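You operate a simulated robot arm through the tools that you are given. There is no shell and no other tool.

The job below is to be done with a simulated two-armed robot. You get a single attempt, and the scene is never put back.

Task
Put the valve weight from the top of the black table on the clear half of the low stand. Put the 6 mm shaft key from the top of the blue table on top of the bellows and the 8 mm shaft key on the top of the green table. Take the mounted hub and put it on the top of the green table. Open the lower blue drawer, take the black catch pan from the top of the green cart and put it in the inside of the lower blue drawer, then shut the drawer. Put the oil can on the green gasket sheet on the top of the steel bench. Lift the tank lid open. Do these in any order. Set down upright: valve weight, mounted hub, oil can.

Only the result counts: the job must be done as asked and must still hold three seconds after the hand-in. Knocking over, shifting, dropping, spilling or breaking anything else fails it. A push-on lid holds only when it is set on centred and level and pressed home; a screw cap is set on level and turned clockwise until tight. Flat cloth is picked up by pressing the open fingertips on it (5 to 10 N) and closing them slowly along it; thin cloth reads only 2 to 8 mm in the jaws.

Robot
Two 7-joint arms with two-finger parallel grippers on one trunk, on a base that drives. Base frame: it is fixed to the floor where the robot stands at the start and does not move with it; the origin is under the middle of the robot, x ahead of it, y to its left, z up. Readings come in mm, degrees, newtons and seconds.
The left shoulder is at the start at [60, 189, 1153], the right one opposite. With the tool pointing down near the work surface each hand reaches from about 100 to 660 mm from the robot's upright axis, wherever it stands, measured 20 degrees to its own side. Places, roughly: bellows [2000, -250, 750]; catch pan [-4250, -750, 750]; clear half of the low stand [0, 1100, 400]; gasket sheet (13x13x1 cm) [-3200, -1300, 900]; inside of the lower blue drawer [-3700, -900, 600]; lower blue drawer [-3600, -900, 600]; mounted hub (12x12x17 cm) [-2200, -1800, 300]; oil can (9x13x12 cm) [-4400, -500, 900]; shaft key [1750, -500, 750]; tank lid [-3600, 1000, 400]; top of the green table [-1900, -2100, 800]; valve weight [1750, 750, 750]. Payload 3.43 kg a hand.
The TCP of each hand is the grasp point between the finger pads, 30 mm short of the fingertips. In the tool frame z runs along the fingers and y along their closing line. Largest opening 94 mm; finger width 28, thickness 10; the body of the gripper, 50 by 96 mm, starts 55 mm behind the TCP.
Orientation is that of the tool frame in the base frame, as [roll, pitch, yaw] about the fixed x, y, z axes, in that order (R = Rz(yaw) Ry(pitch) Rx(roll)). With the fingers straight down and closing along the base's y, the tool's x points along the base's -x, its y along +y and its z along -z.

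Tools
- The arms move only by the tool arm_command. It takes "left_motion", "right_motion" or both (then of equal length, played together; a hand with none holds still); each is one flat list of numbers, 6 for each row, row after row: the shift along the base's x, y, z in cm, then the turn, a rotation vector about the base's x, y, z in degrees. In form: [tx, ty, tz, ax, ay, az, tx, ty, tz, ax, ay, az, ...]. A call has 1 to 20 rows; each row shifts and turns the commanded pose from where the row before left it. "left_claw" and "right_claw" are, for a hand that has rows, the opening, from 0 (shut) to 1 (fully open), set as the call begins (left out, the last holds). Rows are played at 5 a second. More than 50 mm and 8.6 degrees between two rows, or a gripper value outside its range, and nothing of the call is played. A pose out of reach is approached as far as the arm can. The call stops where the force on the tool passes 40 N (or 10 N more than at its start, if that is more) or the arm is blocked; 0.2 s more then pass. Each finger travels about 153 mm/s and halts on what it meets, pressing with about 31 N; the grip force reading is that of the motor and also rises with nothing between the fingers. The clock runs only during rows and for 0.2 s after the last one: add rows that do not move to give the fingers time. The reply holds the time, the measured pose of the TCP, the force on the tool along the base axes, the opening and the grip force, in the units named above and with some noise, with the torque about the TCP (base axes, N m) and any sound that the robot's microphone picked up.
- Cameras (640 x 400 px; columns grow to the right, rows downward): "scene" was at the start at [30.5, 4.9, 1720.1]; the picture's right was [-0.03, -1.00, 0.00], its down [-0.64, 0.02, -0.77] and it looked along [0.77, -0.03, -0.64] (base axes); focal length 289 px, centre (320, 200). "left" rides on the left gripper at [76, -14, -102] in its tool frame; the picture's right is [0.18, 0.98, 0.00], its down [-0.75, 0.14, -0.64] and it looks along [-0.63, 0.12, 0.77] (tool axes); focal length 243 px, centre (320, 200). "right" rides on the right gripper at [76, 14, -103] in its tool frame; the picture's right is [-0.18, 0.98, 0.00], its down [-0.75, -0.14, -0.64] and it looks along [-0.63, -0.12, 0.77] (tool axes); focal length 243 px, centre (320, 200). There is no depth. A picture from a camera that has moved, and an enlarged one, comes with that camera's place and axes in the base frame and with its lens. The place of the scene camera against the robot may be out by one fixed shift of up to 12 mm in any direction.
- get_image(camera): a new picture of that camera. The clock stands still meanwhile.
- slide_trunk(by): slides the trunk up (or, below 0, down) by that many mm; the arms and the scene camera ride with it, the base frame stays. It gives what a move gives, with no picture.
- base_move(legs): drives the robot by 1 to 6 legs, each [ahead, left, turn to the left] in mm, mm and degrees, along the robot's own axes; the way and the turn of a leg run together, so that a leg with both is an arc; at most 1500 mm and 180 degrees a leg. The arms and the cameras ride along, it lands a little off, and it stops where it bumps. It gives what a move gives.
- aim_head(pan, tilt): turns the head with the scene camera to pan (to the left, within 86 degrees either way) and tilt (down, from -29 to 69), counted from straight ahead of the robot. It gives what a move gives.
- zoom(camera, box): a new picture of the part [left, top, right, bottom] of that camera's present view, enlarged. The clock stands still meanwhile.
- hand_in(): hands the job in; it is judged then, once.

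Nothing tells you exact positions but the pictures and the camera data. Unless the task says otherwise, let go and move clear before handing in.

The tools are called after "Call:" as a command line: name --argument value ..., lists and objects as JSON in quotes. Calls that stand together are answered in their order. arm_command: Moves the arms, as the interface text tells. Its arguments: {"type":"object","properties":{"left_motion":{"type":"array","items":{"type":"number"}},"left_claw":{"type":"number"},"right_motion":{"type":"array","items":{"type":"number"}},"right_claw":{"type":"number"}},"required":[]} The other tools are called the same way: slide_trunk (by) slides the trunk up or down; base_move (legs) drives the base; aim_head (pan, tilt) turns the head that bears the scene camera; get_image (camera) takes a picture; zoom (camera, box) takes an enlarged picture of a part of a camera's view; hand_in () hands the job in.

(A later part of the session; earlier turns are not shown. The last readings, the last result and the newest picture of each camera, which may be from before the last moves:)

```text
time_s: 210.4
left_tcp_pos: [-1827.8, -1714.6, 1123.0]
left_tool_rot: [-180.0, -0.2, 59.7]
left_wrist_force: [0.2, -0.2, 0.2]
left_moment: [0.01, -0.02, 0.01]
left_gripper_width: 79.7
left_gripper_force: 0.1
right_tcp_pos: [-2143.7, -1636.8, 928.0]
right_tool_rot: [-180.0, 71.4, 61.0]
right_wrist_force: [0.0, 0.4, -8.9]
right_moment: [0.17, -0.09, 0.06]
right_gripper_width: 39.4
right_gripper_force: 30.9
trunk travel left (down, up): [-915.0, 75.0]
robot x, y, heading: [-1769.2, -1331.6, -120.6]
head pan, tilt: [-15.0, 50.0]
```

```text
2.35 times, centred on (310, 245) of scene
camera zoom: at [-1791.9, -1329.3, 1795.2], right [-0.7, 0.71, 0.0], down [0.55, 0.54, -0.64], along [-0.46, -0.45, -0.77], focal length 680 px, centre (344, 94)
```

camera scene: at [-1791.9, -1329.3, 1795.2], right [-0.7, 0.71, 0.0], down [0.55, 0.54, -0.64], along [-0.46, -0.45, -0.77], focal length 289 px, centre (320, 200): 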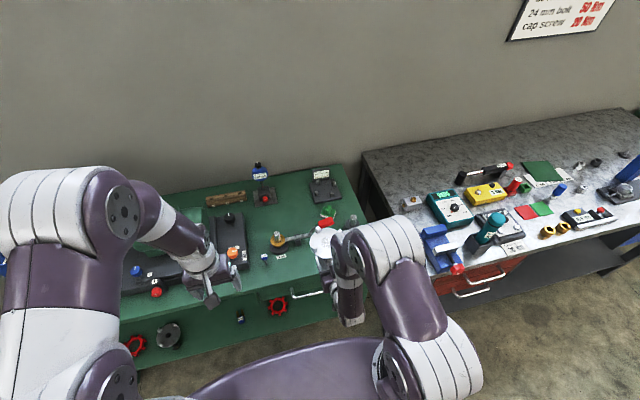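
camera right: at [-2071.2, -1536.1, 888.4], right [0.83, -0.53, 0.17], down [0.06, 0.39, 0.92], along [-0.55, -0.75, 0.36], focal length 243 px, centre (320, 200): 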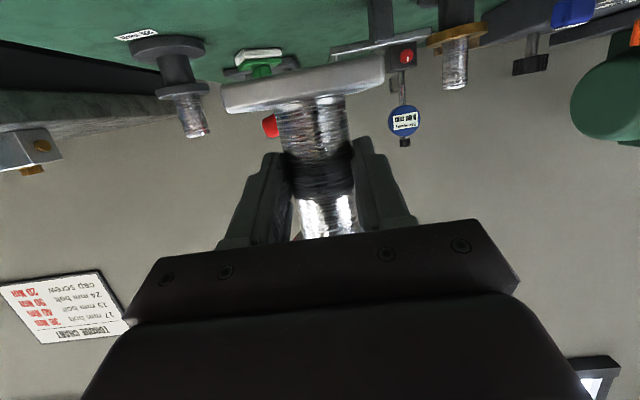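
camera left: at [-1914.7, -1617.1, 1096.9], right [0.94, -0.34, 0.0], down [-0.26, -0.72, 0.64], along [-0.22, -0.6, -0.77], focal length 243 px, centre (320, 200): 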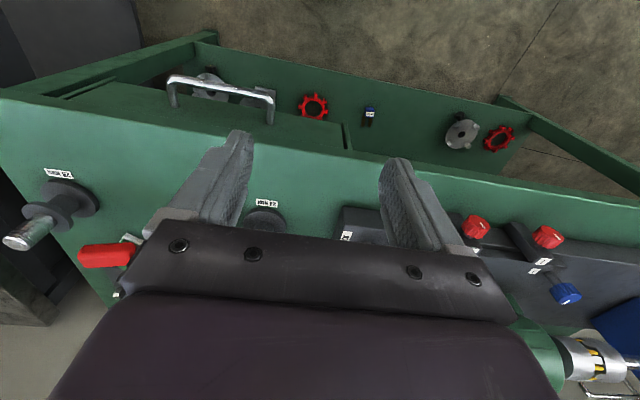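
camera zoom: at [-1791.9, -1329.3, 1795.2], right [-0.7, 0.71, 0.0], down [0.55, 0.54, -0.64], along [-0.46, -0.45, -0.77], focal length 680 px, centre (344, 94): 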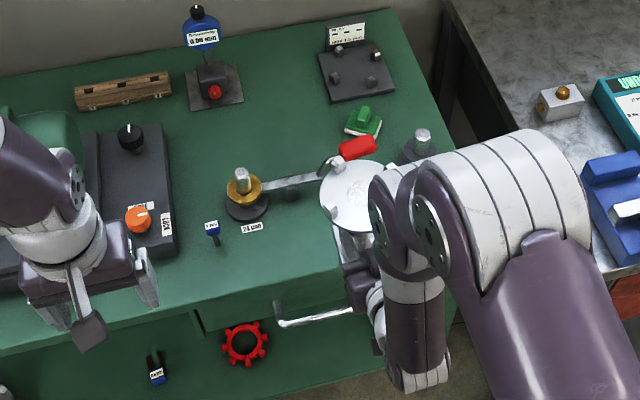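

Hub is right in line; the crank arm is ~67 mm beyond the target. I go 69 mm forward, then lower to just above contact.

Call:
arm_command --right_motion '[-1.715, -3, 0, 0, 0, 0, -1.715, -3, 0, 0, 0, 0, 0, 0, -2.5, 0, 0, 0, 0, 0, -2.3, 0, 0, 0, 0, 0, 0, 0, 0, 0]'

Call:
zoom --camera "scene" --box '[220, 160, 400, 330]'

Call:
get_image --camera "right"

```text
time_s: 211.6
left_tcp_pos: [-1827.2, -1714.5, 1122.7]
left_tool_rot: [-179.9, -0.1, 59.7]
left_wrist_force: [0.4, 0.2, -0.3]
left_moment: [0.02, -0.01, 0.02]
left_gripper_width: 79.8
left_gripper_force: 0.0
right_tcp_pos: [-2176.1, -1696.6, 880.1]
right_tool_rot: [-179.8, 71.6, 61.1]
right_wrist_force: [0.0, 0.1, -8.8]
right_moment: [0.21, -0.11, 0.0]
right_gripper_width: 39.3
right_gripper_force: 31.1
trunk travel left (down, up): [-915.0, 75.0]
robot x, y, heading: [-1771.3, -1330.3, -120.5]
head pan, tilt: [-15.0, 50.0]
```

```text
2.35 times, centred on (310, 245) of scene
camera zoom: at [-1791.1, -1328.4, 1795.2], right [-0.7, 0.71, 0.0], down [0.55, 0.54, -0.64], along [-0.46, -0.45, -0.77], focal length 680 px, centre (344, 94)
```

zoom: 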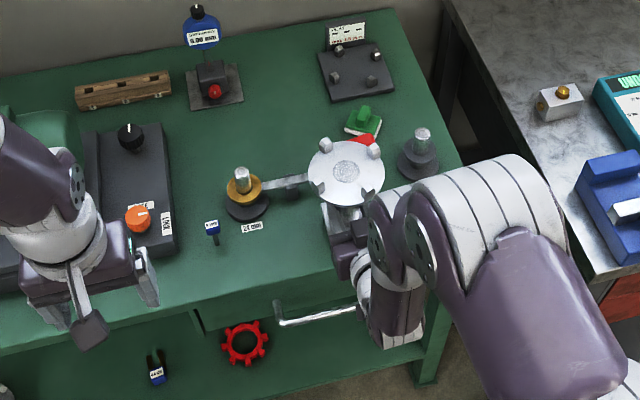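

```text
taken
camera right: at [-2104.4, -1596.2, 840.1], right [0.83, -0.53, 0.17], down [0.06, 0.39, 0.92], along [-0.55, -0.75, 0.36], focal length 243 px, centre (320, 200)
```

right: 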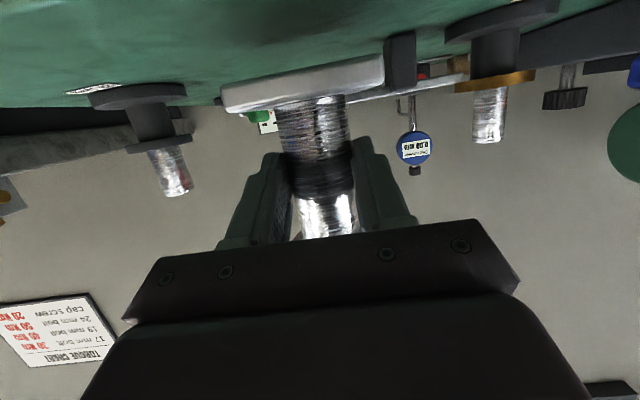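

Clear all around. Lowering in small steps to contact.

Call:
arm_command --right_motion '[0, 0, -0.4, 0, 0, 0, 0, 0, -0.3, 0, 0, 0, 0, 0, 0, 0, 0, 0]'

```text
time_s: 212.4
left_tcp_pos: [-1827.6, -1712.9, 1122.4]
left_tool_rot: [-180.0, -0.1, 59.6]
left_wrist_force: [0.4, 0.5, -0.1]
left_moment: [-0.02, 0.0, 0.01]
left_gripper_width: 79.8
left_gripper_force: 0.1
right_tcp_pos: [-2176.4, -1696.8, 874.5]
right_tool_rot: [-179.9, 71.5, 61.1]
right_wrist_force: [-0.3, 1.0, -9.0]
right_moment: [0.21, -0.09, 0.0]
right_gripper_width: 39.4
right_gripper_force: 30.2
trunk travel left (down, up): [-915.0, 75.0]
robot x, y, heading: [-1767.9, -1334.0, -120.1]
head pan, tilt: [-15.0, 50.0]
```

Call:
arm_command --right_motion '[0, 0, -0.2, 0, 0, 0, 0, 0, -0.2, 0, 0, 0, 0, 0, 0, 0, 0, 0]'

```text
time_s: 213.2
left_tcp_pos: [-1827.8, -1713.5, 1122.3]
left_tool_rot: [180.0, -0.1, 59.6]
left_wrist_force: [0.1, -0.4, -0.3]
left_moment: [0.0, 0.01, -0.03]
left_gripper_width: 79.8
left_gripper_force: 0.1
right_tcp_pos: [-2177.0, -1696.5, 868.9]
right_tool_rot: [-179.9, 71.6, 61.1]
right_wrist_force: [0.1, 0.6, -9.2]
right_moment: [0.23, -0.08, -0.02]
right_gripper_width: 39.2
right_gripper_force: 30.9
trunk travel left (down, up): [-915.0, 75.0]
robot x, y, heading: [-1767.3, -1330.2, -120.4]
head pan, tilt: [-15.0, 50.0]
```

Call:
arm_command --right_motion '[0, 0, -0.2, 0, 0, 0, 0, 0, -0.1, 0, 0, 0, 0, 0, 0, 0, 0, 0]'

```text
time_s: 214.0
left_tcp_pos: [-1827.9, -1714.6, 1123.4]
left_tool_rot: [-180.0, -0.2, 59.7]
left_wrist_force: [-0.4, -0.5, 0.6]
left_moment: [-0.03, 0.03, 0.04]
left_gripper_width: 79.7
left_gripper_force: 0.1
right_tcp_pos: [-2175.4, -1696.2, 865.4]
right_tool_rot: [-179.9, 71.6, 61.1]
right_wrist_force: [-0.7, -0.7, -9.1]
right_moment: [0.2, -0.08, 0.0]
right_gripper_width: 38.9
right_gripper_force: 31.2
trunk travel left (down, up): [-915.0, 75.0]
robot x, y, heading: [-1774.0, -1331.9, -120.4]
head pan, tilt: [-15.0, 50.0]
```

Call:
arm_command --right_motion '[0, 0, -0.2, 0, 0, 0, 0, 0, -0.1, 0, 0, 0, 0, 0, 0, 0, 0, 0]'

Call:
zoom --camera "right" --box '[180, 20, 440, 180]'

```text
time_s: 214.8
left_tcp_pos: [-1826.9, -1712.8, 1122.6]
left_tool_rot: [180.0, -0.2, 59.7]
left_wrist_force: [1.4, -0.3, -0.6]
left_moment: [0.0, -0.01, -0.02]
left_gripper_width: 79.9
left_gripper_force: 0.1
right_tcp_pos: [-2176.9, -1695.1, 863.3]
right_tool_rot: [180.0, 71.6, 61.2]
right_wrist_force: [0.6, 0.0, -9.2]
right_moment: [0.19, -0.12, -0.02]
right_gripper_width: 39.4
right_gripper_force: 31.0
trunk travel left (down, up): [-915.0, 75.0]
robot x, y, heading: [-1771.4, -1331.2, -120.3]
head pan, tilt: [-15.0, 50.0]
```

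```text
2.46 times, centred on (310, 100) of right
camera zoom: at [-2105.1, -1595.4, 823.8], right [0.83, -0.53, 0.17], down [0.06, 0.39, 0.92], along [-0.55, -0.75, 0.36], focal length 597 px, centre (345, 446)
```

zoom: 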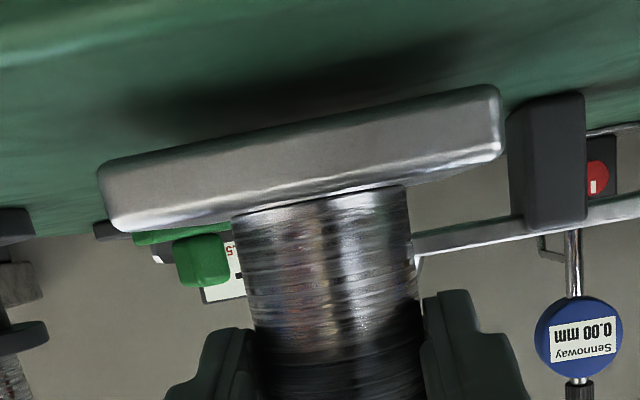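

Call:
arm_command --right_motion '[0, 0, -0.2, 0, 0, 0, 0, 0, -0.2, 0, 0, 0, 0, 0, 0, 0, 0, 0]'

```text
time_s: 215.6
left_tcp_pos: [-1829.2, -1714.4, 1121.9]
left_tool_rot: [-180.0, -0.2, 59.7]
left_wrist_force: [-0.4, 0.9, 0.3]
left_moment: [-0.02, -0.01, -0.01]
left_gripper_width: 79.9
left_gripper_force: 0.0
right_tcp_pos: [-2176.2, -1696.1, 859.4]
right_tool_rot: [-179.9, 71.7, 61.2]
right_wrist_force: [-0.4, 1.1, -8.8]
right_moment: [0.17, -0.07, 0.02]
right_gripper_width: 39.3
right_gripper_force: 30.9
trunk travel left (down, up): [-915.0, 75.0]
robot x, y, heading: [-1771.5, -1333.0, -120.3]
head pan, tilt: [-15.0, 50.0]
```

Call:
arm_command --right_motion '[0, 0, -0.2, 0, 0, 0, 0, 0, -0.2, 0, 0, 0, 0, 0, 0, 0, 0, 0]'

Call:
zoom --camera "right" --box '[180, 20, 440, 180]'

```text
time_s: 216.4
left_tcp_pos: [-1827.2, -1712.6, 1123.0]
left_tool_rot: [-180.0, -0.1, 59.8]
left_wrist_force: [0.3, -0.5, -0.1]
left_moment: [0.01, 0.01, 0.0]
left_gripper_width: 80.1
left_gripper_force: 0.0
right_tcp_pos: [-2176.7, -1695.7, 856.4]
right_tool_rot: [-179.9, 71.6, 61.1]
right_wrist_force: [0.7, -1.0, -6.9]
right_moment: [0.05, -0.08, 0.04]
right_gripper_width: 39.3
right_gripper_force: 30.4
trunk travel left (down, up): [-915.0, 75.0]
robot x, y, heading: [-1769.4, -1333.7, -120.1]
head pan, tilt: [-15.0, 50.0]
```

```text
2.46 times, centred on (310, 100) of right
camera zoom: at [-2105.1, -1595.8, 816.4], right [0.83, -0.53, 0.17], down [0.06, 0.39, 0.92], along [-0.55, -0.75, 0.36], focal length 597 px, centre (345, 446)
```

zoom: 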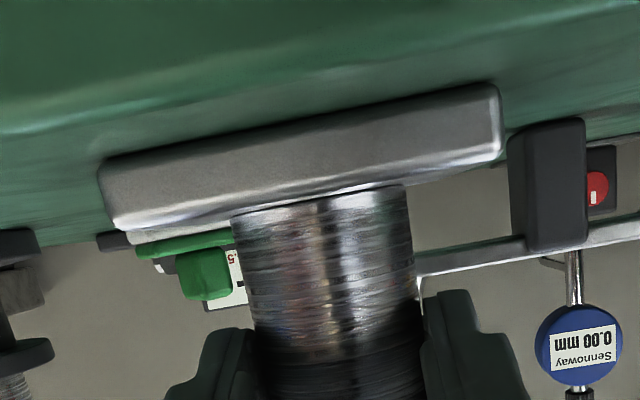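

First contact. Another 1–2 mm to seat it.

Call:
arm_command --right_motion '[0, 0, -0.1, 0, 0, 0, 0, 0, -0.1, 0, 0, 0, 0, 0, 0, 0, 0, 0]'

```text
time_s: 217.2
left_tcp_pos: [-1825.4, -1713.3, 1123.9]
left_tool_rot: [-180.0, -0.1, 59.7]
left_wrist_force: [-0.5, 0.1, 0.3]
left_moment: [0.02, -0.02, -0.01]
left_gripper_width: 79.6
left_gripper_force: 0.0
right_tcp_pos: [-2177.3, -1696.2, 854.3]
right_tool_rot: [-179.9, 71.9, 61.1]
right_wrist_force: [-0.5, 1.6, 10.6]
right_moment: [-0.16, -0.64, 0.14]
right_gripper_width: 39.3
right_gripper_force: 31.1
trunk travel left (down, up): [-915.0, 75.0]
robot x, y, heading: [-1771.3, -1329.5, -120.3]
head pan, tilt: [-15.0, 50.0]
```

Seated (~20 N). Open the fingers.

Call:
arm_command --right_motion '[0, 0, 0, 0, 0, 0, 0, 0, 0, 0, 0, 0, 0, 0, 0, 0, 0, 0]' --right_claw 0.75

Call:
get_image --camera "right"

```text
time_s: 218.0
left_tcp_pos: [-1826.3, -1713.1, 1123.0]
left_tool_rot: [180.0, -0.2, 59.7]
left_wrist_force: [-0.1, 0.8, 0.4]
left_moment: [-0.03, 0.02, 0.0]
left_gripper_width: 80.0
left_gripper_force: 0.1
right_tcp_pos: [-2176.2, -1696.5, 854.1]
right_tool_rot: [-179.7, 71.6, 61.2]
right_wrist_force: [-0.4, -0.2, -0.1]
right_moment: [0.0, 0.0, 0.01]
right_gripper_width: 70.3
right_gripper_force: 0.0
trunk travel left (down, up): [-915.0, 75.0]
robot x, y, heading: [-1771.3, -1331.7, -120.3]
head pan, tilt: [-15.0, 50.0]
```

```text
taken
camera right: at [-2105.0, -1595.5, 814.0], right [0.83, -0.53, 0.17], down [0.06, 0.39, 0.92], along [-0.55, -0.75, 0.36], focal length 243 px, centre (320, 200)
```

right: 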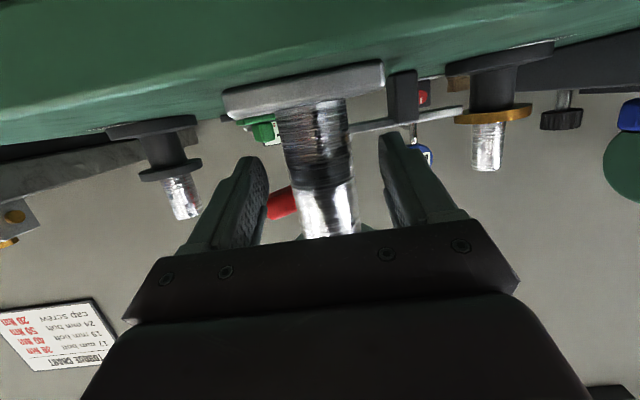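

Standing free. Withdraw the hand straight back.

Call:
arm_command --right_motion '[1, 1.75, 0, 0, 0, 0, 2, 3.5, 0, 0, 0, 0, 2, 3.5, 0, 0, 0, 0, 2, 3.5, 0, 0, 0, 0, 2, 3.5, 0, 0, 0, 0, 0, 0, 0, 0, 0, 0]'

Call:
zoom --camera "scene" --box '[220, 160, 400, 330]'

Call:
get_image --camera "right"

```text
time_s: 219.4
left_tcp_pos: [-1826.5, -1713.4, 1123.3]
left_tool_rot: [-180.0, 0.0, 59.7]
left_wrist_force: [-0.2, 0.1, -1.0]
left_moment: [0.04, -0.01, 0.0]
left_gripper_width: 79.9
left_gripper_force: 0.0
right_tcp_pos: [-2087.2, -1538.8, 853.6]
right_tool_rot: [-179.7, 71.7, 61.2]
right_wrist_force: [0.4, -0.2, 0.1]
right_moment: [-0.01, 0.04, 0.06]
right_gripper_width: 70.3
right_gripper_force: 0.1
trunk travel left (down, up): [-915.0, 75.0]
robot x, y, heading: [-1769.4, -1332.1, -120.4]
head pan, tilt: [-15.0, 50.0]
```

```text
2.35 times, centred on (310, 245) of scene
camera zoom: at [-1790.3, -1327.4, 1795.2], right [-0.7, 0.71, 0.0], down [0.54, 0.54, -0.64], along [-0.46, -0.45, -0.77], focal length 680 px, centre (344, 94)
```

zoom: 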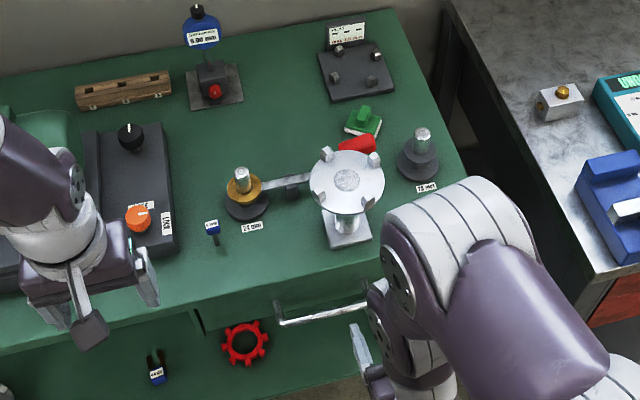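

```text
taken
camera right: at [-2014.8, -1437.4, 814.3], right [0.83, -0.53, 0.17], down [0.06, 0.39, 0.92], along [-0.55, -0.75, 0.36], focal length 243 px, centre (320, 200)
```

right: 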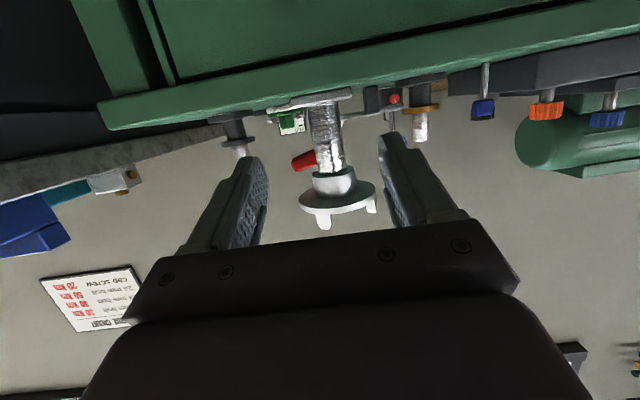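

The hub stands upright on the green table. Now back off and restore the right hand to pointing down, then head to the steel bench's right end.

Call:
base_move --legs '[[-220, 0, 0]]'

Call:
arm_command --right_motion '[-0.5, -0.9, 1, 6.9, -4, 0, -0.5, -0.9, 1, 6.9, -4, 0, -0.5, -0.9, 1, 6.9, -4, 0, -0.5, -0.9, 1, 6.9, -4, 0, -0.5, -0.9, 1, 6.9, -4, 0, 0, 0, 1, 6.9, -4, 0, 0, 0, 1, 6.9, -4, 0, 0, 0, 1, 6.9, -4, 0, 0, 0, 1, 6.9, -4, 0, 0, 0, 0, 0, 0, 0]'

Call:
aim_head --pan -40 --tilt 30

Call:
get_image --camera "scene"

```text
time_s: 221.1
left_tcp_pos: [-1714.8, -1523.2, 1123.5]
left_tool_rot: [179.9, -0.1, 59.9]
left_wrist_force: [0.5, 0.0, -0.6]
left_moment: [0.03, -0.02, 0.0]
left_gripper_width: 80.0
left_gripper_force: 0.0
right_tcp_pos: [-1974.2, -1347.9, 852.7]
right_tool_rot: [-179.8, 71.7, 61.3]
right_wrist_force: [-0.2, -0.4, -1.3]
right_moment: [0.01, 0.02, -0.02]
right_gripper_width: 70.5
right_gripper_force: 0.1
trunk travel left (down, up): [-915.0, 75.0]
robot x, y, heading: [-1660.2, -1141.3, -120.3]
head pan, tilt: [-15.0, 50.0]
```

```text
time_s: 223.3
left_tcp_pos: [-1714.3, -1521.2, 1123.2]
left_tool_rot: [-180.0, -0.1, 59.8]
left_wrist_force: [-0.9, -0.2, -0.3]
left_moment: [-0.03, -0.01, 0.02]
left_gripper_width: 80.1
left_gripper_force: 0.2
right_tcp_pos: [-2000.0, -1393.4, 942.1]
right_tool_rot: [178.8, 1.7, 60.2]
right_wrist_force: [0.5, -0.1, -0.4]
right_moment: [0.0, -0.02, 0.02]
right_gripper_width: 70.5
right_gripper_force: 0.1
trunk travel left (down, up): [-915.0, 75.0]
robot x, y, heading: [-1658.4, -1137.2, -120.2]
head pan, tilt: [-15.0, 50.0]
```

```text
time_s: 224.2
left_tcp_pos: [-1714.8, -1521.6, 1123.6]
left_tool_rot: [-180.0, -0.1, 59.8]
left_wrist_force: [0.6, 0.3, -0.2]
left_moment: [-0.01, -0.01, 0.01]
left_gripper_width: 79.7
left_gripper_force: 0.0
right_tcp_pos: [-2001.6, -1394.5, 942.9]
right_tool_rot: [178.8, 1.8, 60.3]
right_wrist_force: [0.4, -0.4, -0.5]
right_moment: [-0.02, -0.04, 0.03]
right_gripper_width: 70.5
right_gripper_force: 0.0
trunk travel left (down, up): [-915.0, 75.0]
robot x, y, heading: [-1657.7, -1138.5, -120.3]
head pan, tilt: [-40.0, 30.0]
```

```text
taken
camera scene: at [-1708.9, -1112.4, 1824.7], right [-0.34, 0.94, 0.0], down [0.47, 0.17, -0.87], along [-0.81, -0.29, -0.5], focal length 289 px, centre (320, 200)
```

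scene: 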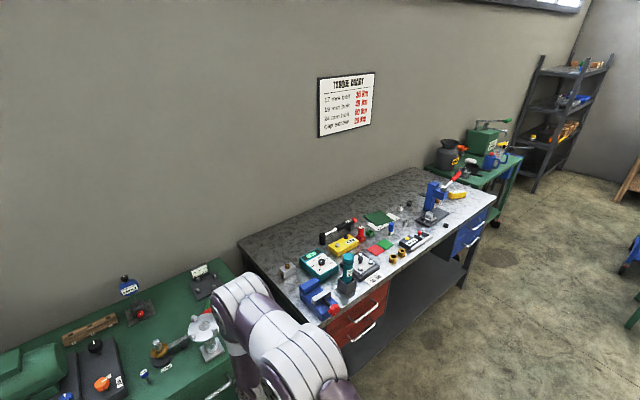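

Before passing the lane between bench and red cart, I check my own base's footprint by looking down sideways, and view the lane.

Call:
aim_head --pan -86 --tilt 69

Call:
get_image --camera "scene"

Call:
aim_head --pan -86 --tilt 35

Call:
get_image --camera "scene"

```text
time_s: 225.3
left_tcp_pos: [-1713.1, -1521.9, 1122.8]
left_tool_rot: [180.0, 0.0, 59.8]
left_wrist_force: [-0.3, -0.1, 0.1]
left_moment: [0.01, -0.01, -0.03]
left_gripper_width: 79.8
left_gripper_force: 0.0
right_tcp_pos: [-2000.4, -1395.0, 942.5]
right_tool_rot: [178.9, 1.8, 60.2]
right_wrist_force: [-0.2, -0.1, 0.5]
right_moment: [-0.02, -0.02, -0.02]
right_gripper_width: 70.2
right_gripper_force: 0.1
trunk travel left (down, up): [-915.0, 75.0]
robot x, y, heading: [-1657.5, -1139.6, -120.1]
head pan, tilt: [-85.9, 68.8]
```

```text
taken
camera scene: at [-1674.1, -1056.9, 1773.3], right [0.44, 0.9, 0.0], down [0.84, -0.41, -0.36], along [-0.33, 0.16, -0.93], focal length 289 px, centre (320, 200)
```

scene: 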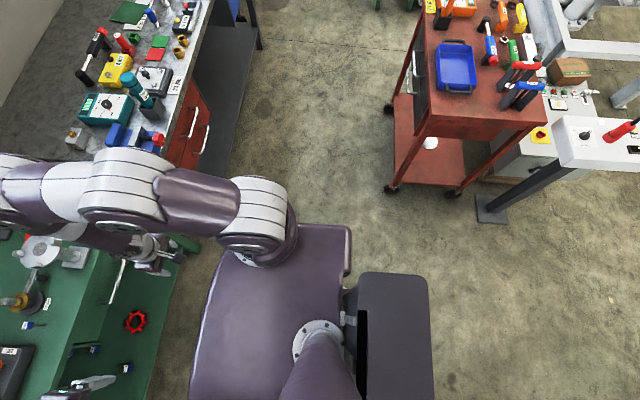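

```text
time_s: 226.3
left_tcp_pos: [-1714.4, -1522.1, 1123.5]
left_tool_rot: [180.0, 0.0, 59.8]
left_wrist_force: [0.4, -0.4, 0.1]
left_moment: [0.02, 0.0, -0.01]
left_gripper_width: 79.8
left_gripper_force: 0.1
right_tcp_pos: [-1999.9, -1394.4, 942.0]
right_tool_rot: [178.7, 1.9, 60.3]
right_wrist_force: [-0.8, -0.1, 0.8]
right_moment: [-0.02, 0.0, 0.01]
right_gripper_width: 70.4
right_gripper_force: 0.1
trunk travel left (down, up): [-915.0, 75.0]
robot x, y, heading: [-1657.4, -1142.5, -120.3]
head pan, tilt: [-85.9, 35.0]
```

```text
taken
camera scene: at [-1702.9, -1042.6, 1816.9], right [0.44, 0.9, 0.0], down [0.52, -0.25, -0.82], along [-0.74, 0.36, -0.57], focal length 289 px, centre (320, 200)
```

scene: 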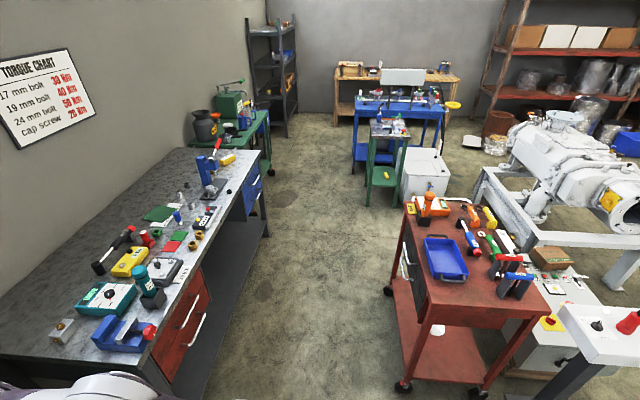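

Lane is ~1 m wide between bench and red cart; I'm fine at ~520 mm from the bench. Drive along it.

Call:
base_move --legs '[[90, 0, 0], [0, -1000, 0]]'

Call:
get_image --camera "scene"

```text
time_s: 232.2
left_tcp_pos: [-2628.6, -1111.3, 1123.1]
left_tool_rot: [179.9, 0.0, 61.9]
left_wrist_force: [0.1, -0.4, -0.1]
left_moment: [0.0, 0.0, 0.02]
left_gripper_width: 80.0
left_gripper_force: 0.0
right_tcp_pos: [-2919.8, -994.2, 941.8]
right_tool_rot: [178.8, 1.8, 62.4]
right_wrist_force: [-0.4, -0.1, -0.2]
right_moment: [-0.02, 0.02, 0.02]
right_gripper_width: 70.7
right_gripper_force: 0.0
trunk travel left (down, up): [-915.0, 75.0]
robot x, y, heading: [-2586.4, -727.7, -118.5]
head pan, tilt: [-85.9, 35.0]
```

```text
taken
camera scene: at [-2633.9, -631.8, 1817.0], right [0.41, 0.91, 0.0], down [0.52, -0.23, -0.82], along [-0.75, 0.33, -0.57], focal length 289 px, centre (320, 200)
```

scene: 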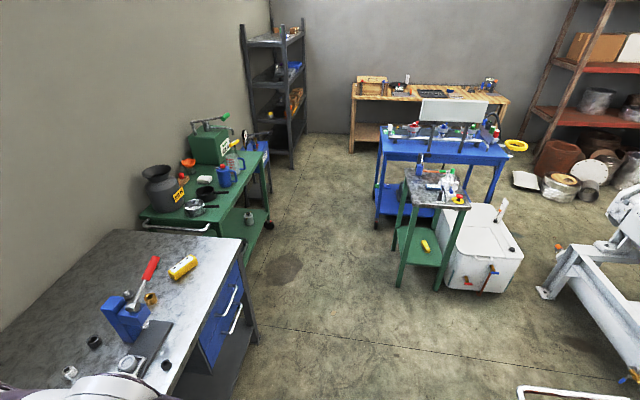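

Now heading along to the blue drawers and green cart; the white tank is across the aisle. Continue right and back a bit.

Call:
base_move --legs '[[0, -900, -2], [-180, 0, 0]]'

Call:
aim_head --pan 0 --tilt 40

Call:
get_image --camera "scene"

```text
time_s: 238.0
left_tcp_pos: [-3331.6, -522.5, 1122.0]
left_tool_rot: [180.0, -0.2, 59.0]
left_wrist_force: [-0.8, -0.4, 0.0]
left_moment: [0.02, -0.01, -0.03]
left_gripper_width: 79.6
left_gripper_force: 0.0
right_tcp_pos: [-3617.4, -391.0, 941.1]
right_tool_rot: [178.8, 1.7, 59.5]
right_wrist_force: [0.2, 0.7, -0.9]
right_moment: [0.0, 0.01, 0.03]
right_gripper_width: 70.4
right_gripper_force: 0.1
trunk travel left (down, up): [-915.0, 75.0]
robot x, y, heading: [-3271.3, -142.4, -120.7]
head pan, tilt: [-85.9, 35.0]
```

```text
time_s: 239.6
left_tcp_pos: [-3332.1, -520.8, 1122.3]
left_tool_rot: [-180.0, -0.1, 59.0]
left_wrist_force: [-0.4, 0.2, 0.0]
left_moment: [-0.01, -0.01, 0.0]
left_gripper_width: 79.8
left_gripper_force: 0.1
right_tcp_pos: [-3617.5, -389.7, 942.9]
right_tool_rot: [178.8, 2.0, 59.4]
right_wrist_force: [-0.2, -0.5, 0.6]
right_moment: [-0.02, 0.01, -0.02]
right_gripper_width: 70.5
right_gripper_force: 0.0
trunk travel left (down, up): [-915.0, 75.0]
robot x, y, heading: [-3270.5, -141.8, -121.1]
head pan, tilt: [0.0, 40.0]
```

```text
taken
camera scene: at [-3279.2, -154.7, 1809.4], right [-0.86, 0.52, 0.0], down [0.33, 0.55, -0.77], along [-0.39, -0.66, -0.64], focal length 289 px, centre (320, 200)
```

scene: 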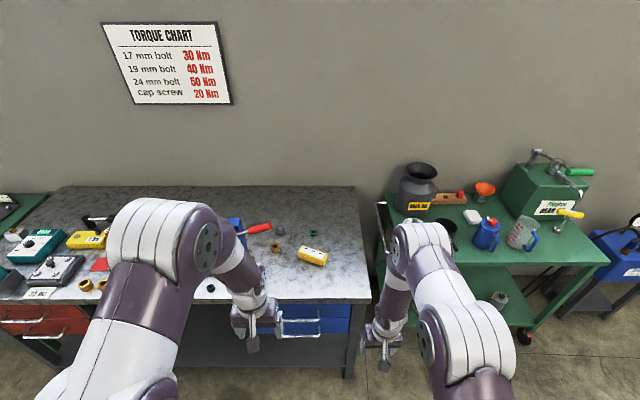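

I see the blue drawers under the bench's right end and the cart with black pan and blue oil can. Zooming in.

Call:
zoom --camera "scene" --box '[230, 280, 390, 380]'

Call:
zoom --camera "scene" --box '[380, 140, 620, 290]'

Call:
zoom --camera "scene" --box '[0, 180, 380, 310]'

```text
4.00 times, centred on (310, 330) of scene
camera zoom: at [-3279.2, -154.7, 1809.4], right [-0.86, 0.52, 0.0], down [0.33, 0.55, -0.77], along [-0.39, -0.66, -0.64], focal length 1156 px, centre (360, -320)
```

zoom: 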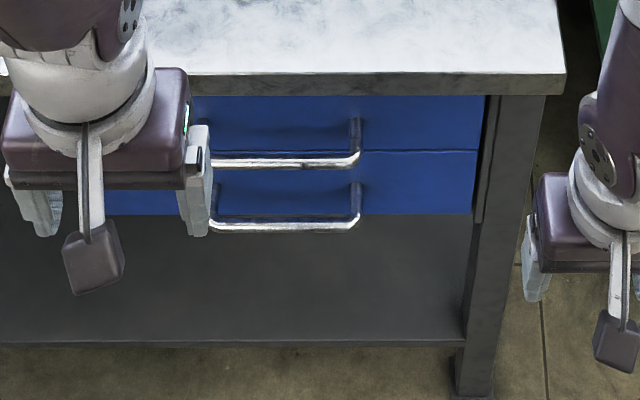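

```text
2.67 times, centred on (500, 215) of scene
camera zoom: at [-3279.2, -154.7, 1809.4], right [-0.86, 0.52, 0.0], down [0.33, 0.55, -0.77], along [-0.39, -0.66, -0.64], focal length 771 px, centre (-160, 160)
```

zoom: 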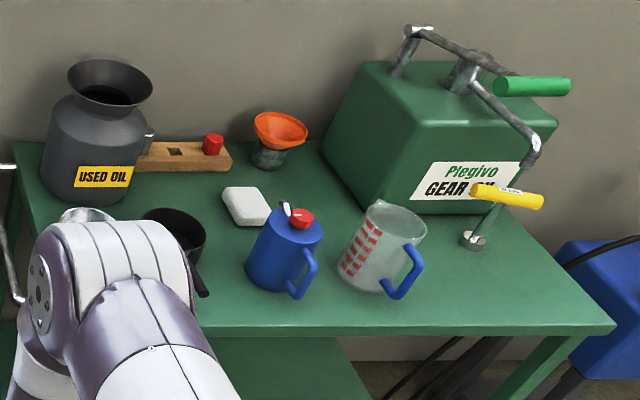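

```text
1.68 times, centred on (190, 245) of scene
camera zoom: at [-3279.2, -154.7, 1809.4], right [-0.86, 0.52, 0.0], down [0.33, 0.55, -0.77], along [-0.39, -0.66, -0.64], focal length 487 px, centre (539, 124)
```

zoom: 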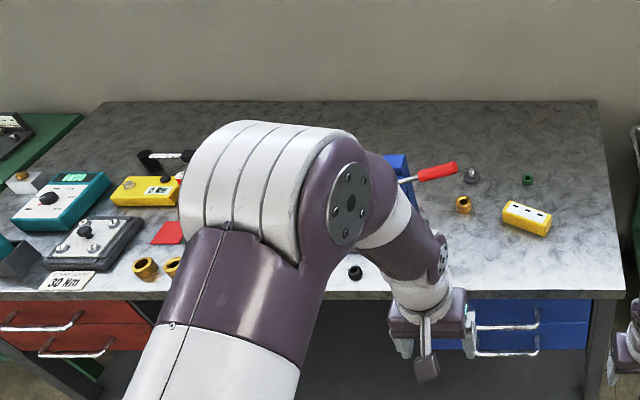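

The lower drawer's handle is around (-3494,-666,615). I'll lower the trunk 400 mm and tip the left hand to horizontal for pulling.

Call:
slide_trunk --by -400

Call:
arm_command --left_motion '[-0.5, -0.86, 0, -6.9, 4.15, 0, -0.5, -0.86, 0, -6.9, 4.15, 0, -0.5, -0.86, 0, -6.9, 4.15, 0, -0.5, -0.86, 0, -6.9, 4.15, 0, -0.5, -0.86, 0, -6.9, 4.15, 0, -0.5, -0.86, 0, -6.9, 4.15, 0, -0.5, -0.86, 0, -6.9, 4.15, 0, -0.5, -0.86, 0, -6.9, 4.15, 0, 0, 0, 0, -6.9, 4.15, 0, 0, 0, 0, -6.9, 4.15, 0, 0, 0, 0, 0, 0, 0]' --left_claw 0.6

Call:
get_image --camera "left"

Call:
get_image --camera "scene"

```text
time_s: 243.4
left_tcp_pos: [-3331.9, -520.9, 722.9]
left_tool_rot: [-179.9, -0.2, 59.0]
left_wrist_force: [0.2, -0.8, 0.1]
left_moment: [0.0, 0.0, 0.0]
left_gripper_width: 79.9
left_gripper_force: 0.0
right_tcp_pos: [-3615.2, -389.6, 542.8]
right_tool_rot: [178.8, 1.9, 59.6]
right_wrist_force: [-0.5, 1.0, 0.0]
right_moment: [0.01, -0.03, 0.04]
right_gripper_width: 70.2
right_gripper_force: 0.0
trunk travel left (down, up): [-515.0, 475.0]
robot x, y, heading: [-3268.3, -144.2, -121.1]
head pan, tilt: [0.0, 40.0]
```

```text
time_s: 245.8
left_tcp_pos: [-3385.0, -636.5, 790.1]
left_tool_rot: [173.1, 72.9, 57.0]
left_wrist_force: [0.3, 0.1, 0.9]
left_moment: [0.03, -0.01, 0.0]
left_gripper_width: 56.1
left_gripper_force: 0.0
left hand out of reach, approached as far as the arm can: row 4, 5, 9, 10
right_tcp_pos: [-3615.0, -389.4, 541.3]
right_tool_rot: [178.7, 2.0, 59.5]
right_wrist_force: [0.0, -0.4, 0.1]
right_moment: [-0.03, 0.03, -0.01]
right_gripper_width: 70.5
right_gripper_force: 0.0
trunk travel left (down, up): [-515.0, 475.0]
robot x, y, heading: [-3270.9, -141.7, -120.7]
head pan, tilt: [0.0, 40.0]
```

```text
taken
camera left: at [-3343.5, -523.4, 746.6], right [0.91, -0.39, -0.14], down [0.27, 0.3, 0.91], along [-0.31, -0.87, 0.38], focal length 243 px, centre (320, 200)
```

left: 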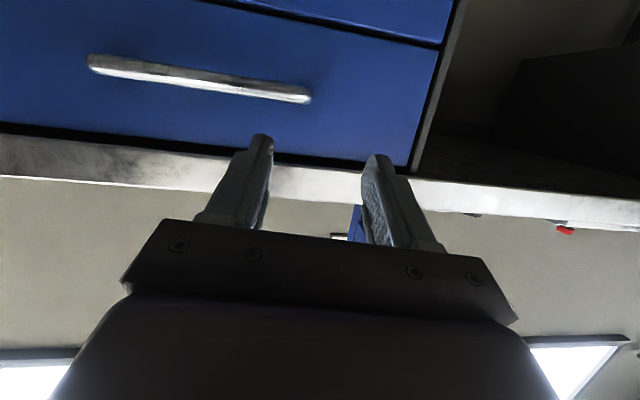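

```text
taken
camera scene: at [-3278.8, -154.2, 1409.4], right [-0.86, 0.51, 0.0], down [0.33, 0.55, -0.77], along [-0.39, -0.66, -0.64], focal length 289 px, centre (320, 200)
```

scene: 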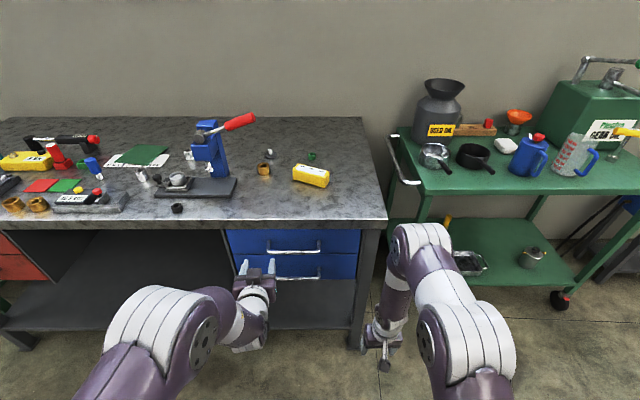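

I now see both drawer handles clearly. Zoom to locate the lower one.

Call:
zoom --camera "scene" --box '[210, 210, 390, 320]'

Call:
zoom --camera "scene" --box '[370, 60, 640, 300]'

```text
3.56 times, centred on (300, 265) of scene
camera zoom: at [-3278.8, -154.2, 1409.4], right [-0.86, 0.51, 0.0], down [0.33, 0.55, -0.77], along [-0.39, -0.66, -0.64], focal length 1027 px, centre (391, -31)
```

zoom: 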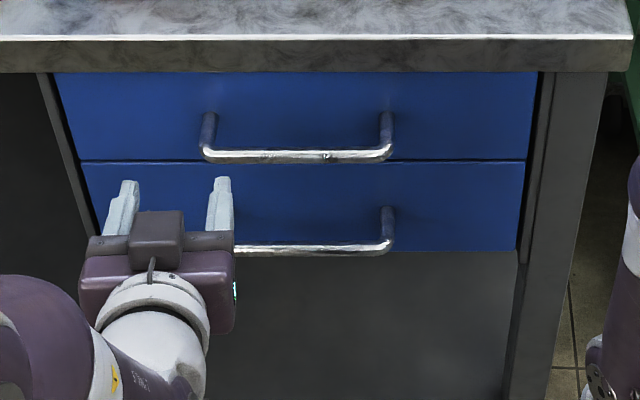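

```text
1.67 times, centred on (505, 180) of scene
camera zoom: at [-3278.8, -154.2, 1409.4], right [-0.86, 0.51, 0.0], down [0.33, 0.55, -0.77], along [-0.39, -0.66, -0.64], focal length 482 px, centre (12, 233)
```

zoom: 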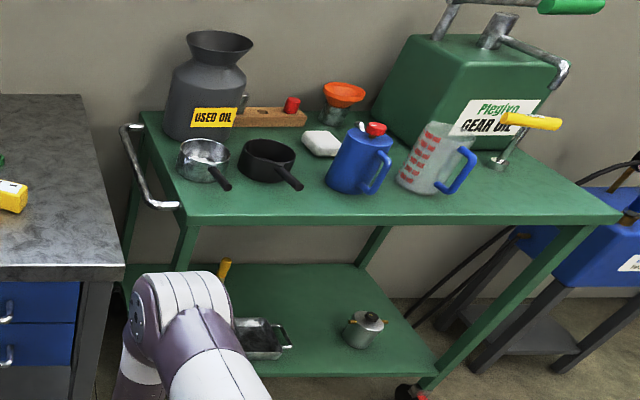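

Lower handle bar: centre ≈(-3482,-653), z≈643, 160 mm long. I roll the left gripper 90° so the fingers close vertically around it.

Call:
arm_command --left_motion '[0, 0, 0, -3.41, -7.06, -2.39, 0, 0, 0, -3.41, -7.06, -2.39, 0, 0, 0, -3.41, -7.06, -2.39, 0, 0, 0, -3.41, -7.06, -2.39, 0, 0, 0, -3.41, -7.06, -2.39, 0, 0, 0, -3.41, -7.06, -2.39, 0, 0, 0, -3.41, -7.06, -2.39, 0, 0, 0, -3.41, -7.06, -2.39, 0, 0, 0, -3.41, -7.06, -2.39, 0, 0, 0, -3.41, -7.06, -2.39, 0, 0, 0, -3.41, -7.06, -2.39, 0, 0, 0, 0, 0, 0]'

Call:
get_image --camera "left"

Call:
get_image --camera "scene"

```text
time_s: 248.4
left_tcp_pos: [-3386.5, -642.7, 793.9]
left_tool_rot: [106.8, -1.9, -27.6]
left_wrist_force: [0.0, 0.0, 0.2]
left_moment: [-0.03, 0.0, 0.01]
left_gripper_width: 56.4
left_gripper_force: 0.1
left hand out of reach, approached as far as the arm can: row 1
right_tcp_pos: [-3615.7, -389.7, 541.8]
right_tool_rot: [178.8, 1.9, 59.5]
right_wrist_force: [0.3, 0.5, -0.7]
right_moment: [0.01, 0.01, -0.01]
right_gripper_width: 70.5
right_gripper_force: 0.2
trunk travel left (down, up): [-515.0, 475.0]
robot x, y, heading: [-3272.9, -143.6, -120.7]
head pan, tilt: [0.0, 40.0]
```

```text
taken
camera left: at [-3273.4, -586.5, 812.8], right [0.0, -0.32, 0.95], down [-0.41, 0.86, 0.3], along [-0.91, -0.39, -0.13], focal length 243 px, centre (320, 200)
```

left: 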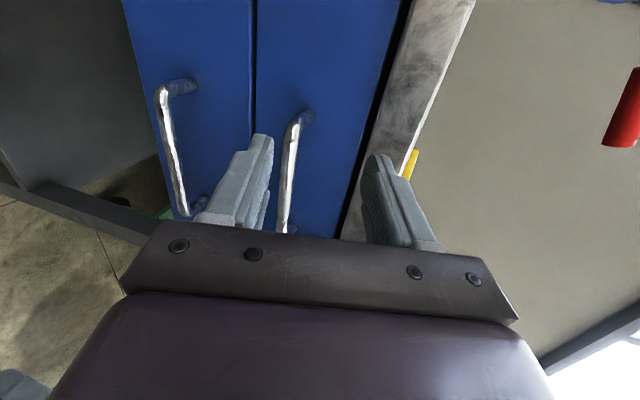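

```text
taken
camera scene: at [-3278.9, -154.3, 1409.4], right [-0.86, 0.51, 0.0], down [0.33, 0.55, -0.77], along [-0.39, -0.66, -0.64], focal length 289 px, centre (320, 200)
```

scene: 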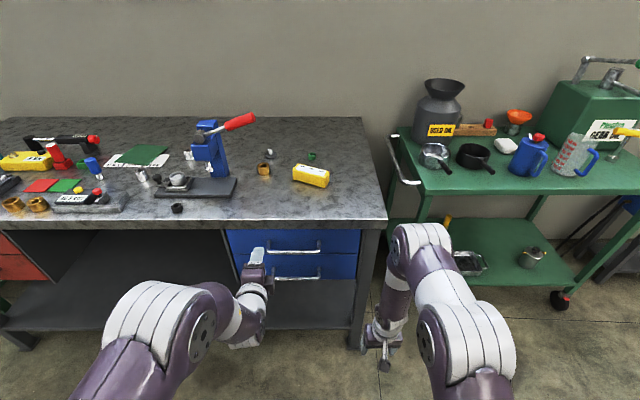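

Both cameras agree: lower bar at z=643. I shift the base right/back a little for a comfortable reach and bring the hand down in front of the handle.

Call:
base_move --legs '[[-60, -70, 0]]'

Call:
arm_command --left_motion '[-0.5, -0.2, -3.7, 0, 0, 0, -0.5, -0.2, -3.7, 0, 0, 0, -0.5, -0.2, -3.7, 0, 0, 0, -0.5, -0.2, -3.6, 0, 0, 0, 0, 0, 0, 0, 0, 0]'

Call:
get_image --camera "left"

```text
time_s: 249.5
left_tcp_pos: [-3418.2, -552.8, 793.0]
left_tool_rot: [106.8, -1.7, -27.8]
left_wrist_force: [0.1, 0.4, -0.6]
left_moment: [-0.02, -0.02, 0.02]
left_gripper_width: 56.7
left_gripper_force: 0.1
right_tcp_pos: [-3646.3, -300.0, 541.9]
right_tool_rot: [178.7, 1.9, 59.5]
right_wrist_force: [0.1, 0.6, -0.5]
right_moment: [0.01, -0.04, 0.02]
right_gripper_width: 70.2
right_gripper_force: 0.0
trunk travel left (down, up): [-515.0, 475.0]
robot x, y, heading: [-3301.5, -49.4, -121.2]
head pan, tilt: [0.0, 40.0]
```

```text
time_s: 250.7
left_tcp_pos: [-3463.9, -601.5, 676.2]
left_tool_rot: [107.1, -1.7, -27.7]
left_wrist_force: [0.3, -0.1, 0.4]
left_moment: [0.02, 0.01, 0.01]
left_gripper_width: 56.6
left_gripper_force: 0.0
left hand out of reach, approached as far as the arm can: row 1, 2, 3, 4
right_tcp_pos: [-3646.9, -301.5, 542.1]
right_tool_rot: [178.8, 1.9, 59.5]
right_wrist_force: [-0.8, 0.1, -0.2]
right_moment: [0.0, 0.0, -0.02]
right_gripper_width: 70.8
right_gripper_force: 0.0
trunk travel left (down, up): [-515.0, 475.0]
robot x, y, heading: [-3304.7, -52.1, -121.0]
head pan, tilt: [0.0, 40.0]
```

```text
taken
camera left: at [-3351.0, -546.6, 695.3], right [0.0, -0.33, 0.94], down [-0.41, 0.86, 0.3], along [-0.91, -0.39, -0.13], focal length 243 px, centre (320, 200)
```

left: 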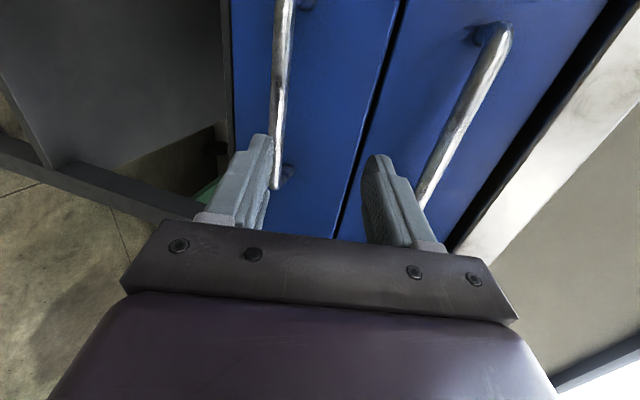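

The arm prefers more extension. I back the base 50 mm and then approach the handle forward and down.

Call:
base_move --legs '[[-50, 0, 0]]'

Call:
arm_command --left_motion '[-1, -1.6, -1.5, 0, 0, 0, -1, -1.6, -1.5, 0, 0, 0, 0, 0, 0, 0, 0, 0]'

Call:
get_image --camera "left"

```text
time_s: 251.7
left_tcp_pos: [-3437.9, -558.1, 677.9]
left_tool_rot: [107.1, -1.8, -27.8]
left_wrist_force: [-0.6, -0.1, -0.3]
left_moment: [0.03, 0.01, 0.0]
left_gripper_width: 56.6
left_gripper_force: 0.0
right_tcp_pos: [-3620.4, -258.7, 542.0]
right_tool_rot: [178.9, 2.1, 59.4]
right_wrist_force: [0.4, 0.1, -0.5]
right_moment: [-0.08, 0.03, 0.01]
right_gripper_width: 70.5
right_gripper_force: 0.0
trunk travel left (down, up): [-515.0, 475.0]
robot x, y, heading: [-3277.2, -11.3, -121.1]
head pan, tilt: [0.0, 40.0]
```

```text
time_s: 252.5
left_tcp_pos: [-3458.5, -590.9, 645.2]
left_tool_rot: [107.1, -1.8, -27.8]
left_wrist_force: [-0.6, 0.2, 0.1]
left_moment: [0.03, 0.03, -0.02]
left_gripper_width: 56.6
left_gripper_force: 0.0
right_tcp_pos: [-3621.3, -257.5, 541.5]
right_tool_rot: [178.7, 2.0, 59.5]
right_wrist_force: [1.1, 0.5, 0.9]
right_moment: [-0.02, 0.0, -0.01]
right_gripper_width: 70.4
right_gripper_force: 0.0
trunk travel left (down, up): [-515.0, 475.0]
robot x, y, heading: [-3277.2, -9.9, -121.2]
head pan, tilt: [0.0, 40.0]
```

```text
taken
camera left: at [-3344.4, -535.8, 664.3], right [0.0, -0.33, 0.94], down [-0.41, 0.86, 0.3], along [-0.91, -0.39, -0.13], focal length 243 px, centre (320, 200)
```

left: 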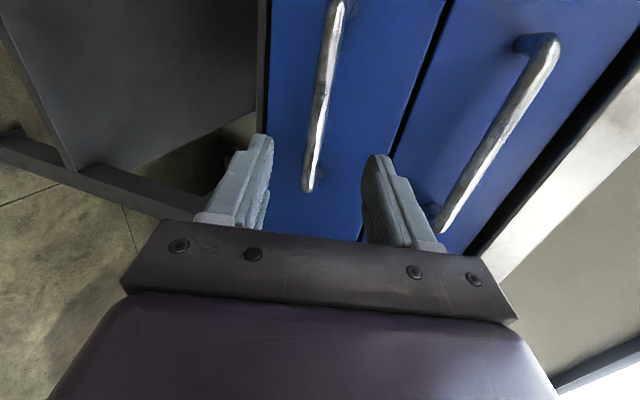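

The bar lies between the open fingers. Advance ~55 mm and close.

Call:
arm_command --left_motion '[-1.24, -2.43, 0, 0, 0, 0, -1.24, -2.43, 0, 0, 0, 0, 0, 0, 0, 0, 0, 0]'

Call:
get_image --camera "left"

```text
time_s: 253.3
left_tcp_pos: [-3483.9, -639.6, 645.6]
left_tool_rot: [107.2, -1.8, -27.9]
left_wrist_force: [-0.6, -0.5, 0.2]
left_moment: [0.0, 0.01, -0.04]
left_gripper_width: 56.1
left_gripper_force: 0.1
right_tcp_pos: [-3620.1, -258.2, 541.6]
right_tool_rot: [178.9, 2.0, 59.5]
right_wrist_force: [-0.4, 1.1, -0.5]
right_moment: [0.01, -0.01, 0.01]
right_gripper_width: 70.5
right_gripper_force: 0.1
trunk travel left (down, up): [-515.0, 475.0]
robot x, y, heading: [-3277.3, -11.5, -121.0]
head pan, tilt: [0.0, 40.0]
```

```text
taken
camera left: at [-3370.4, -584.1, 665.5], right [0.0, -0.33, 0.94], down [-0.41, 0.86, 0.3], along [-0.91, -0.39, -0.13], focal length 243 px, centre (320, 200)
```

left: 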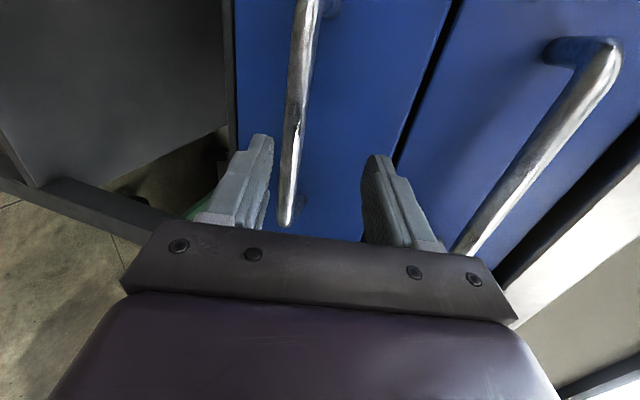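

The bar sits ~15 mm below the finger midline; lower the hand by 15 mm.

Call:
arm_command --left_motion '[0, 0, -1.5, 0, 0, 0, 0, 0, 0, 0, 0, 0]'

Call:
get_image --camera "left"

```text
time_s: 253.9
left_tcp_pos: [-3482.4, -637.5, 631.5]
left_tool_rot: [107.2, -1.9, -27.8]
left_wrist_force: [-0.8, -0.1, -0.3]
left_moment: [-0.02, 0.0, -0.02]
left_gripper_width: 56.3
left_gripper_force: 0.1
right_tcp_pos: [-3620.7, -257.4, 542.1]
right_tool_rot: [178.8, 1.9, 59.5]
right_wrist_force: [-0.3, 0.0, -0.4]
right_moment: [-0.01, 0.01, -0.02]
right_gripper_width: 70.4
right_gripper_force: 0.0
trunk travel left (down, up): [-515.0, 475.0]
robot x, y, heading: [-3273.4, -7.6, -121.0]
head pan, tilt: [0.0, 40.0]
```

```text
taken
camera left: at [-3370.0, -583.8, 650.4], right [0.0, -0.33, 0.94], down [-0.41, 0.86, 0.3], along [-0.91, -0.39, -0.13], focal length 243 px, centre (320, 200)
```

left: 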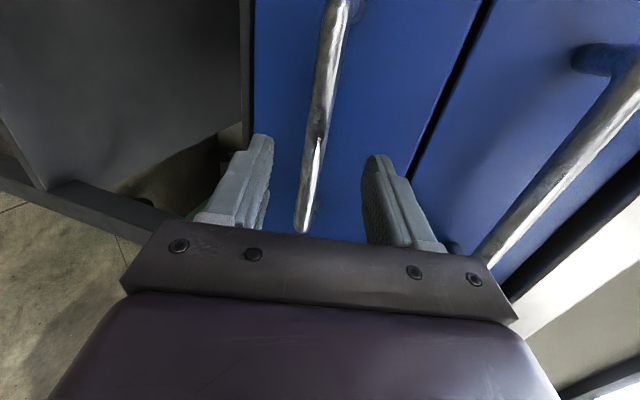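

Centred now. Close on the bar.

Call:
arm_command --left_motion '[0, 0, 0, 0, 0, 0, 0, 0, 0, 0, 0, 0, 0, 0, 0, 0, 0, 0]' --left_claw 0

Call:
get_image --camera "left"

```text
time_s: 254.7
left_tcp_pos: [-3482.7, -638.7, 631.2]
left_tool_rot: [107.2, -1.8, -27.7]
left_wrist_force: [0.2, 0.4, -0.5]
left_moment: [0.0, 0.01, 0.0]
left_gripper_width: 0.0
left_gripper_force: 30.6
right_tcp_pos: [-3620.5, -258.5, 540.9]
right_tool_rot: [178.8, 1.9, 59.4]
right_wrist_force: [-0.3, -1.6, 0.5]
right_moment: [-0.01, 0.0, -0.04]
right_gripper_width: 70.4
right_gripper_force: 0.0
trunk travel left (down, up): [-515.0, 475.0]
robot x, y, heading: [-3274.5, -9.8, -120.9]
head pan, tilt: [0.0, 40.0]
```

```text
taken
camera left: at [-3370.0, -583.9, 650.5], right [0.0, -0.33, 0.94], down [-0.41, 0.86, 0.3], along [-0.91, -0.39, -0.13], focal length 243 px, centre (320, 200)
```

left: 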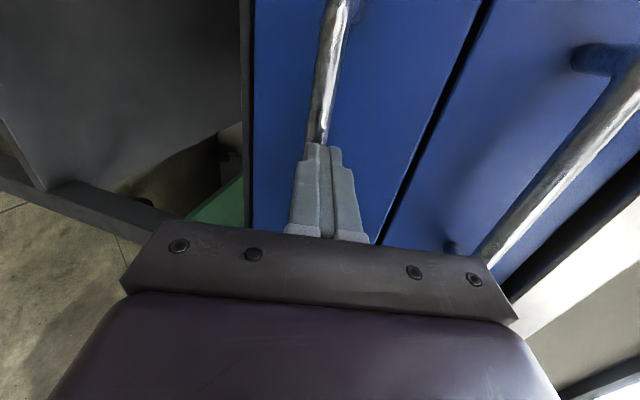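

The fingers closed just short of the bar; re-triangulated, it's ~26 mm beyond the TCP at z≈621. Open, advance 17 mm, retry.

Call:
arm_command --left_motion '[0, 0, 0, 0, 0, 0, 0, 0, 0, 0, 0, 0, -0.4, -0.75, 0, 0, 0, 0, -0.4, -0.75, 0, 0, 0, 0, 0, 0, 0, 0, 0, 0]' --left_claw 0.5

Call:
get_image --camera "left"

```text
time_s: 255.9
left_tcp_pos: [-3491.8, -655.9, 630.5]
left_tool_rot: [107.2, -1.8, -27.8]
left_wrist_force: [0.1, 0.4, 0.0]
left_moment: [-0.01, 0.0, 0.02]
left_gripper_width: 47.0
left_gripper_force: 0.0
right_tcp_pos: [-3621.2, -259.4, 542.3]
right_tool_rot: [178.8, 1.9, 59.5]
right_wrist_force: [-0.6, -0.1, -0.3]
right_moment: [0.02, -0.02, 0.02]
right_gripper_width: 70.6
right_gripper_force: 0.1
trunk travel left (down, up): [-515.0, 475.0]
robot x, y, heading: [-3272.9, -9.3, -121.1]
head pan, tilt: [0.0, 40.0]
```

```text
taken
camera left: at [-3378.1, -600.2, 649.7], right [0.0, -0.33, 0.94], down [-0.41, 0.86, 0.3], along [-0.91, -0.39, -0.13], focal length 243 px, centre (320, 200)
```

left: 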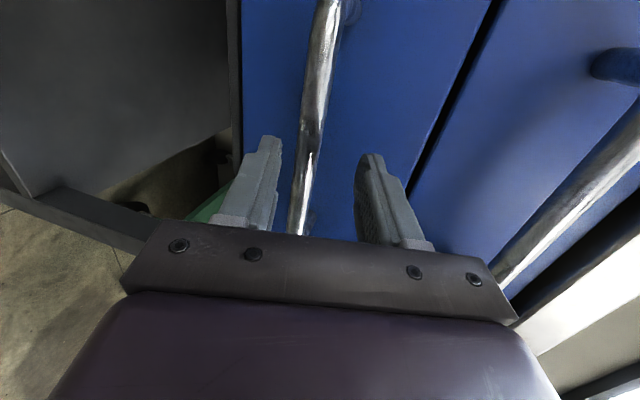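

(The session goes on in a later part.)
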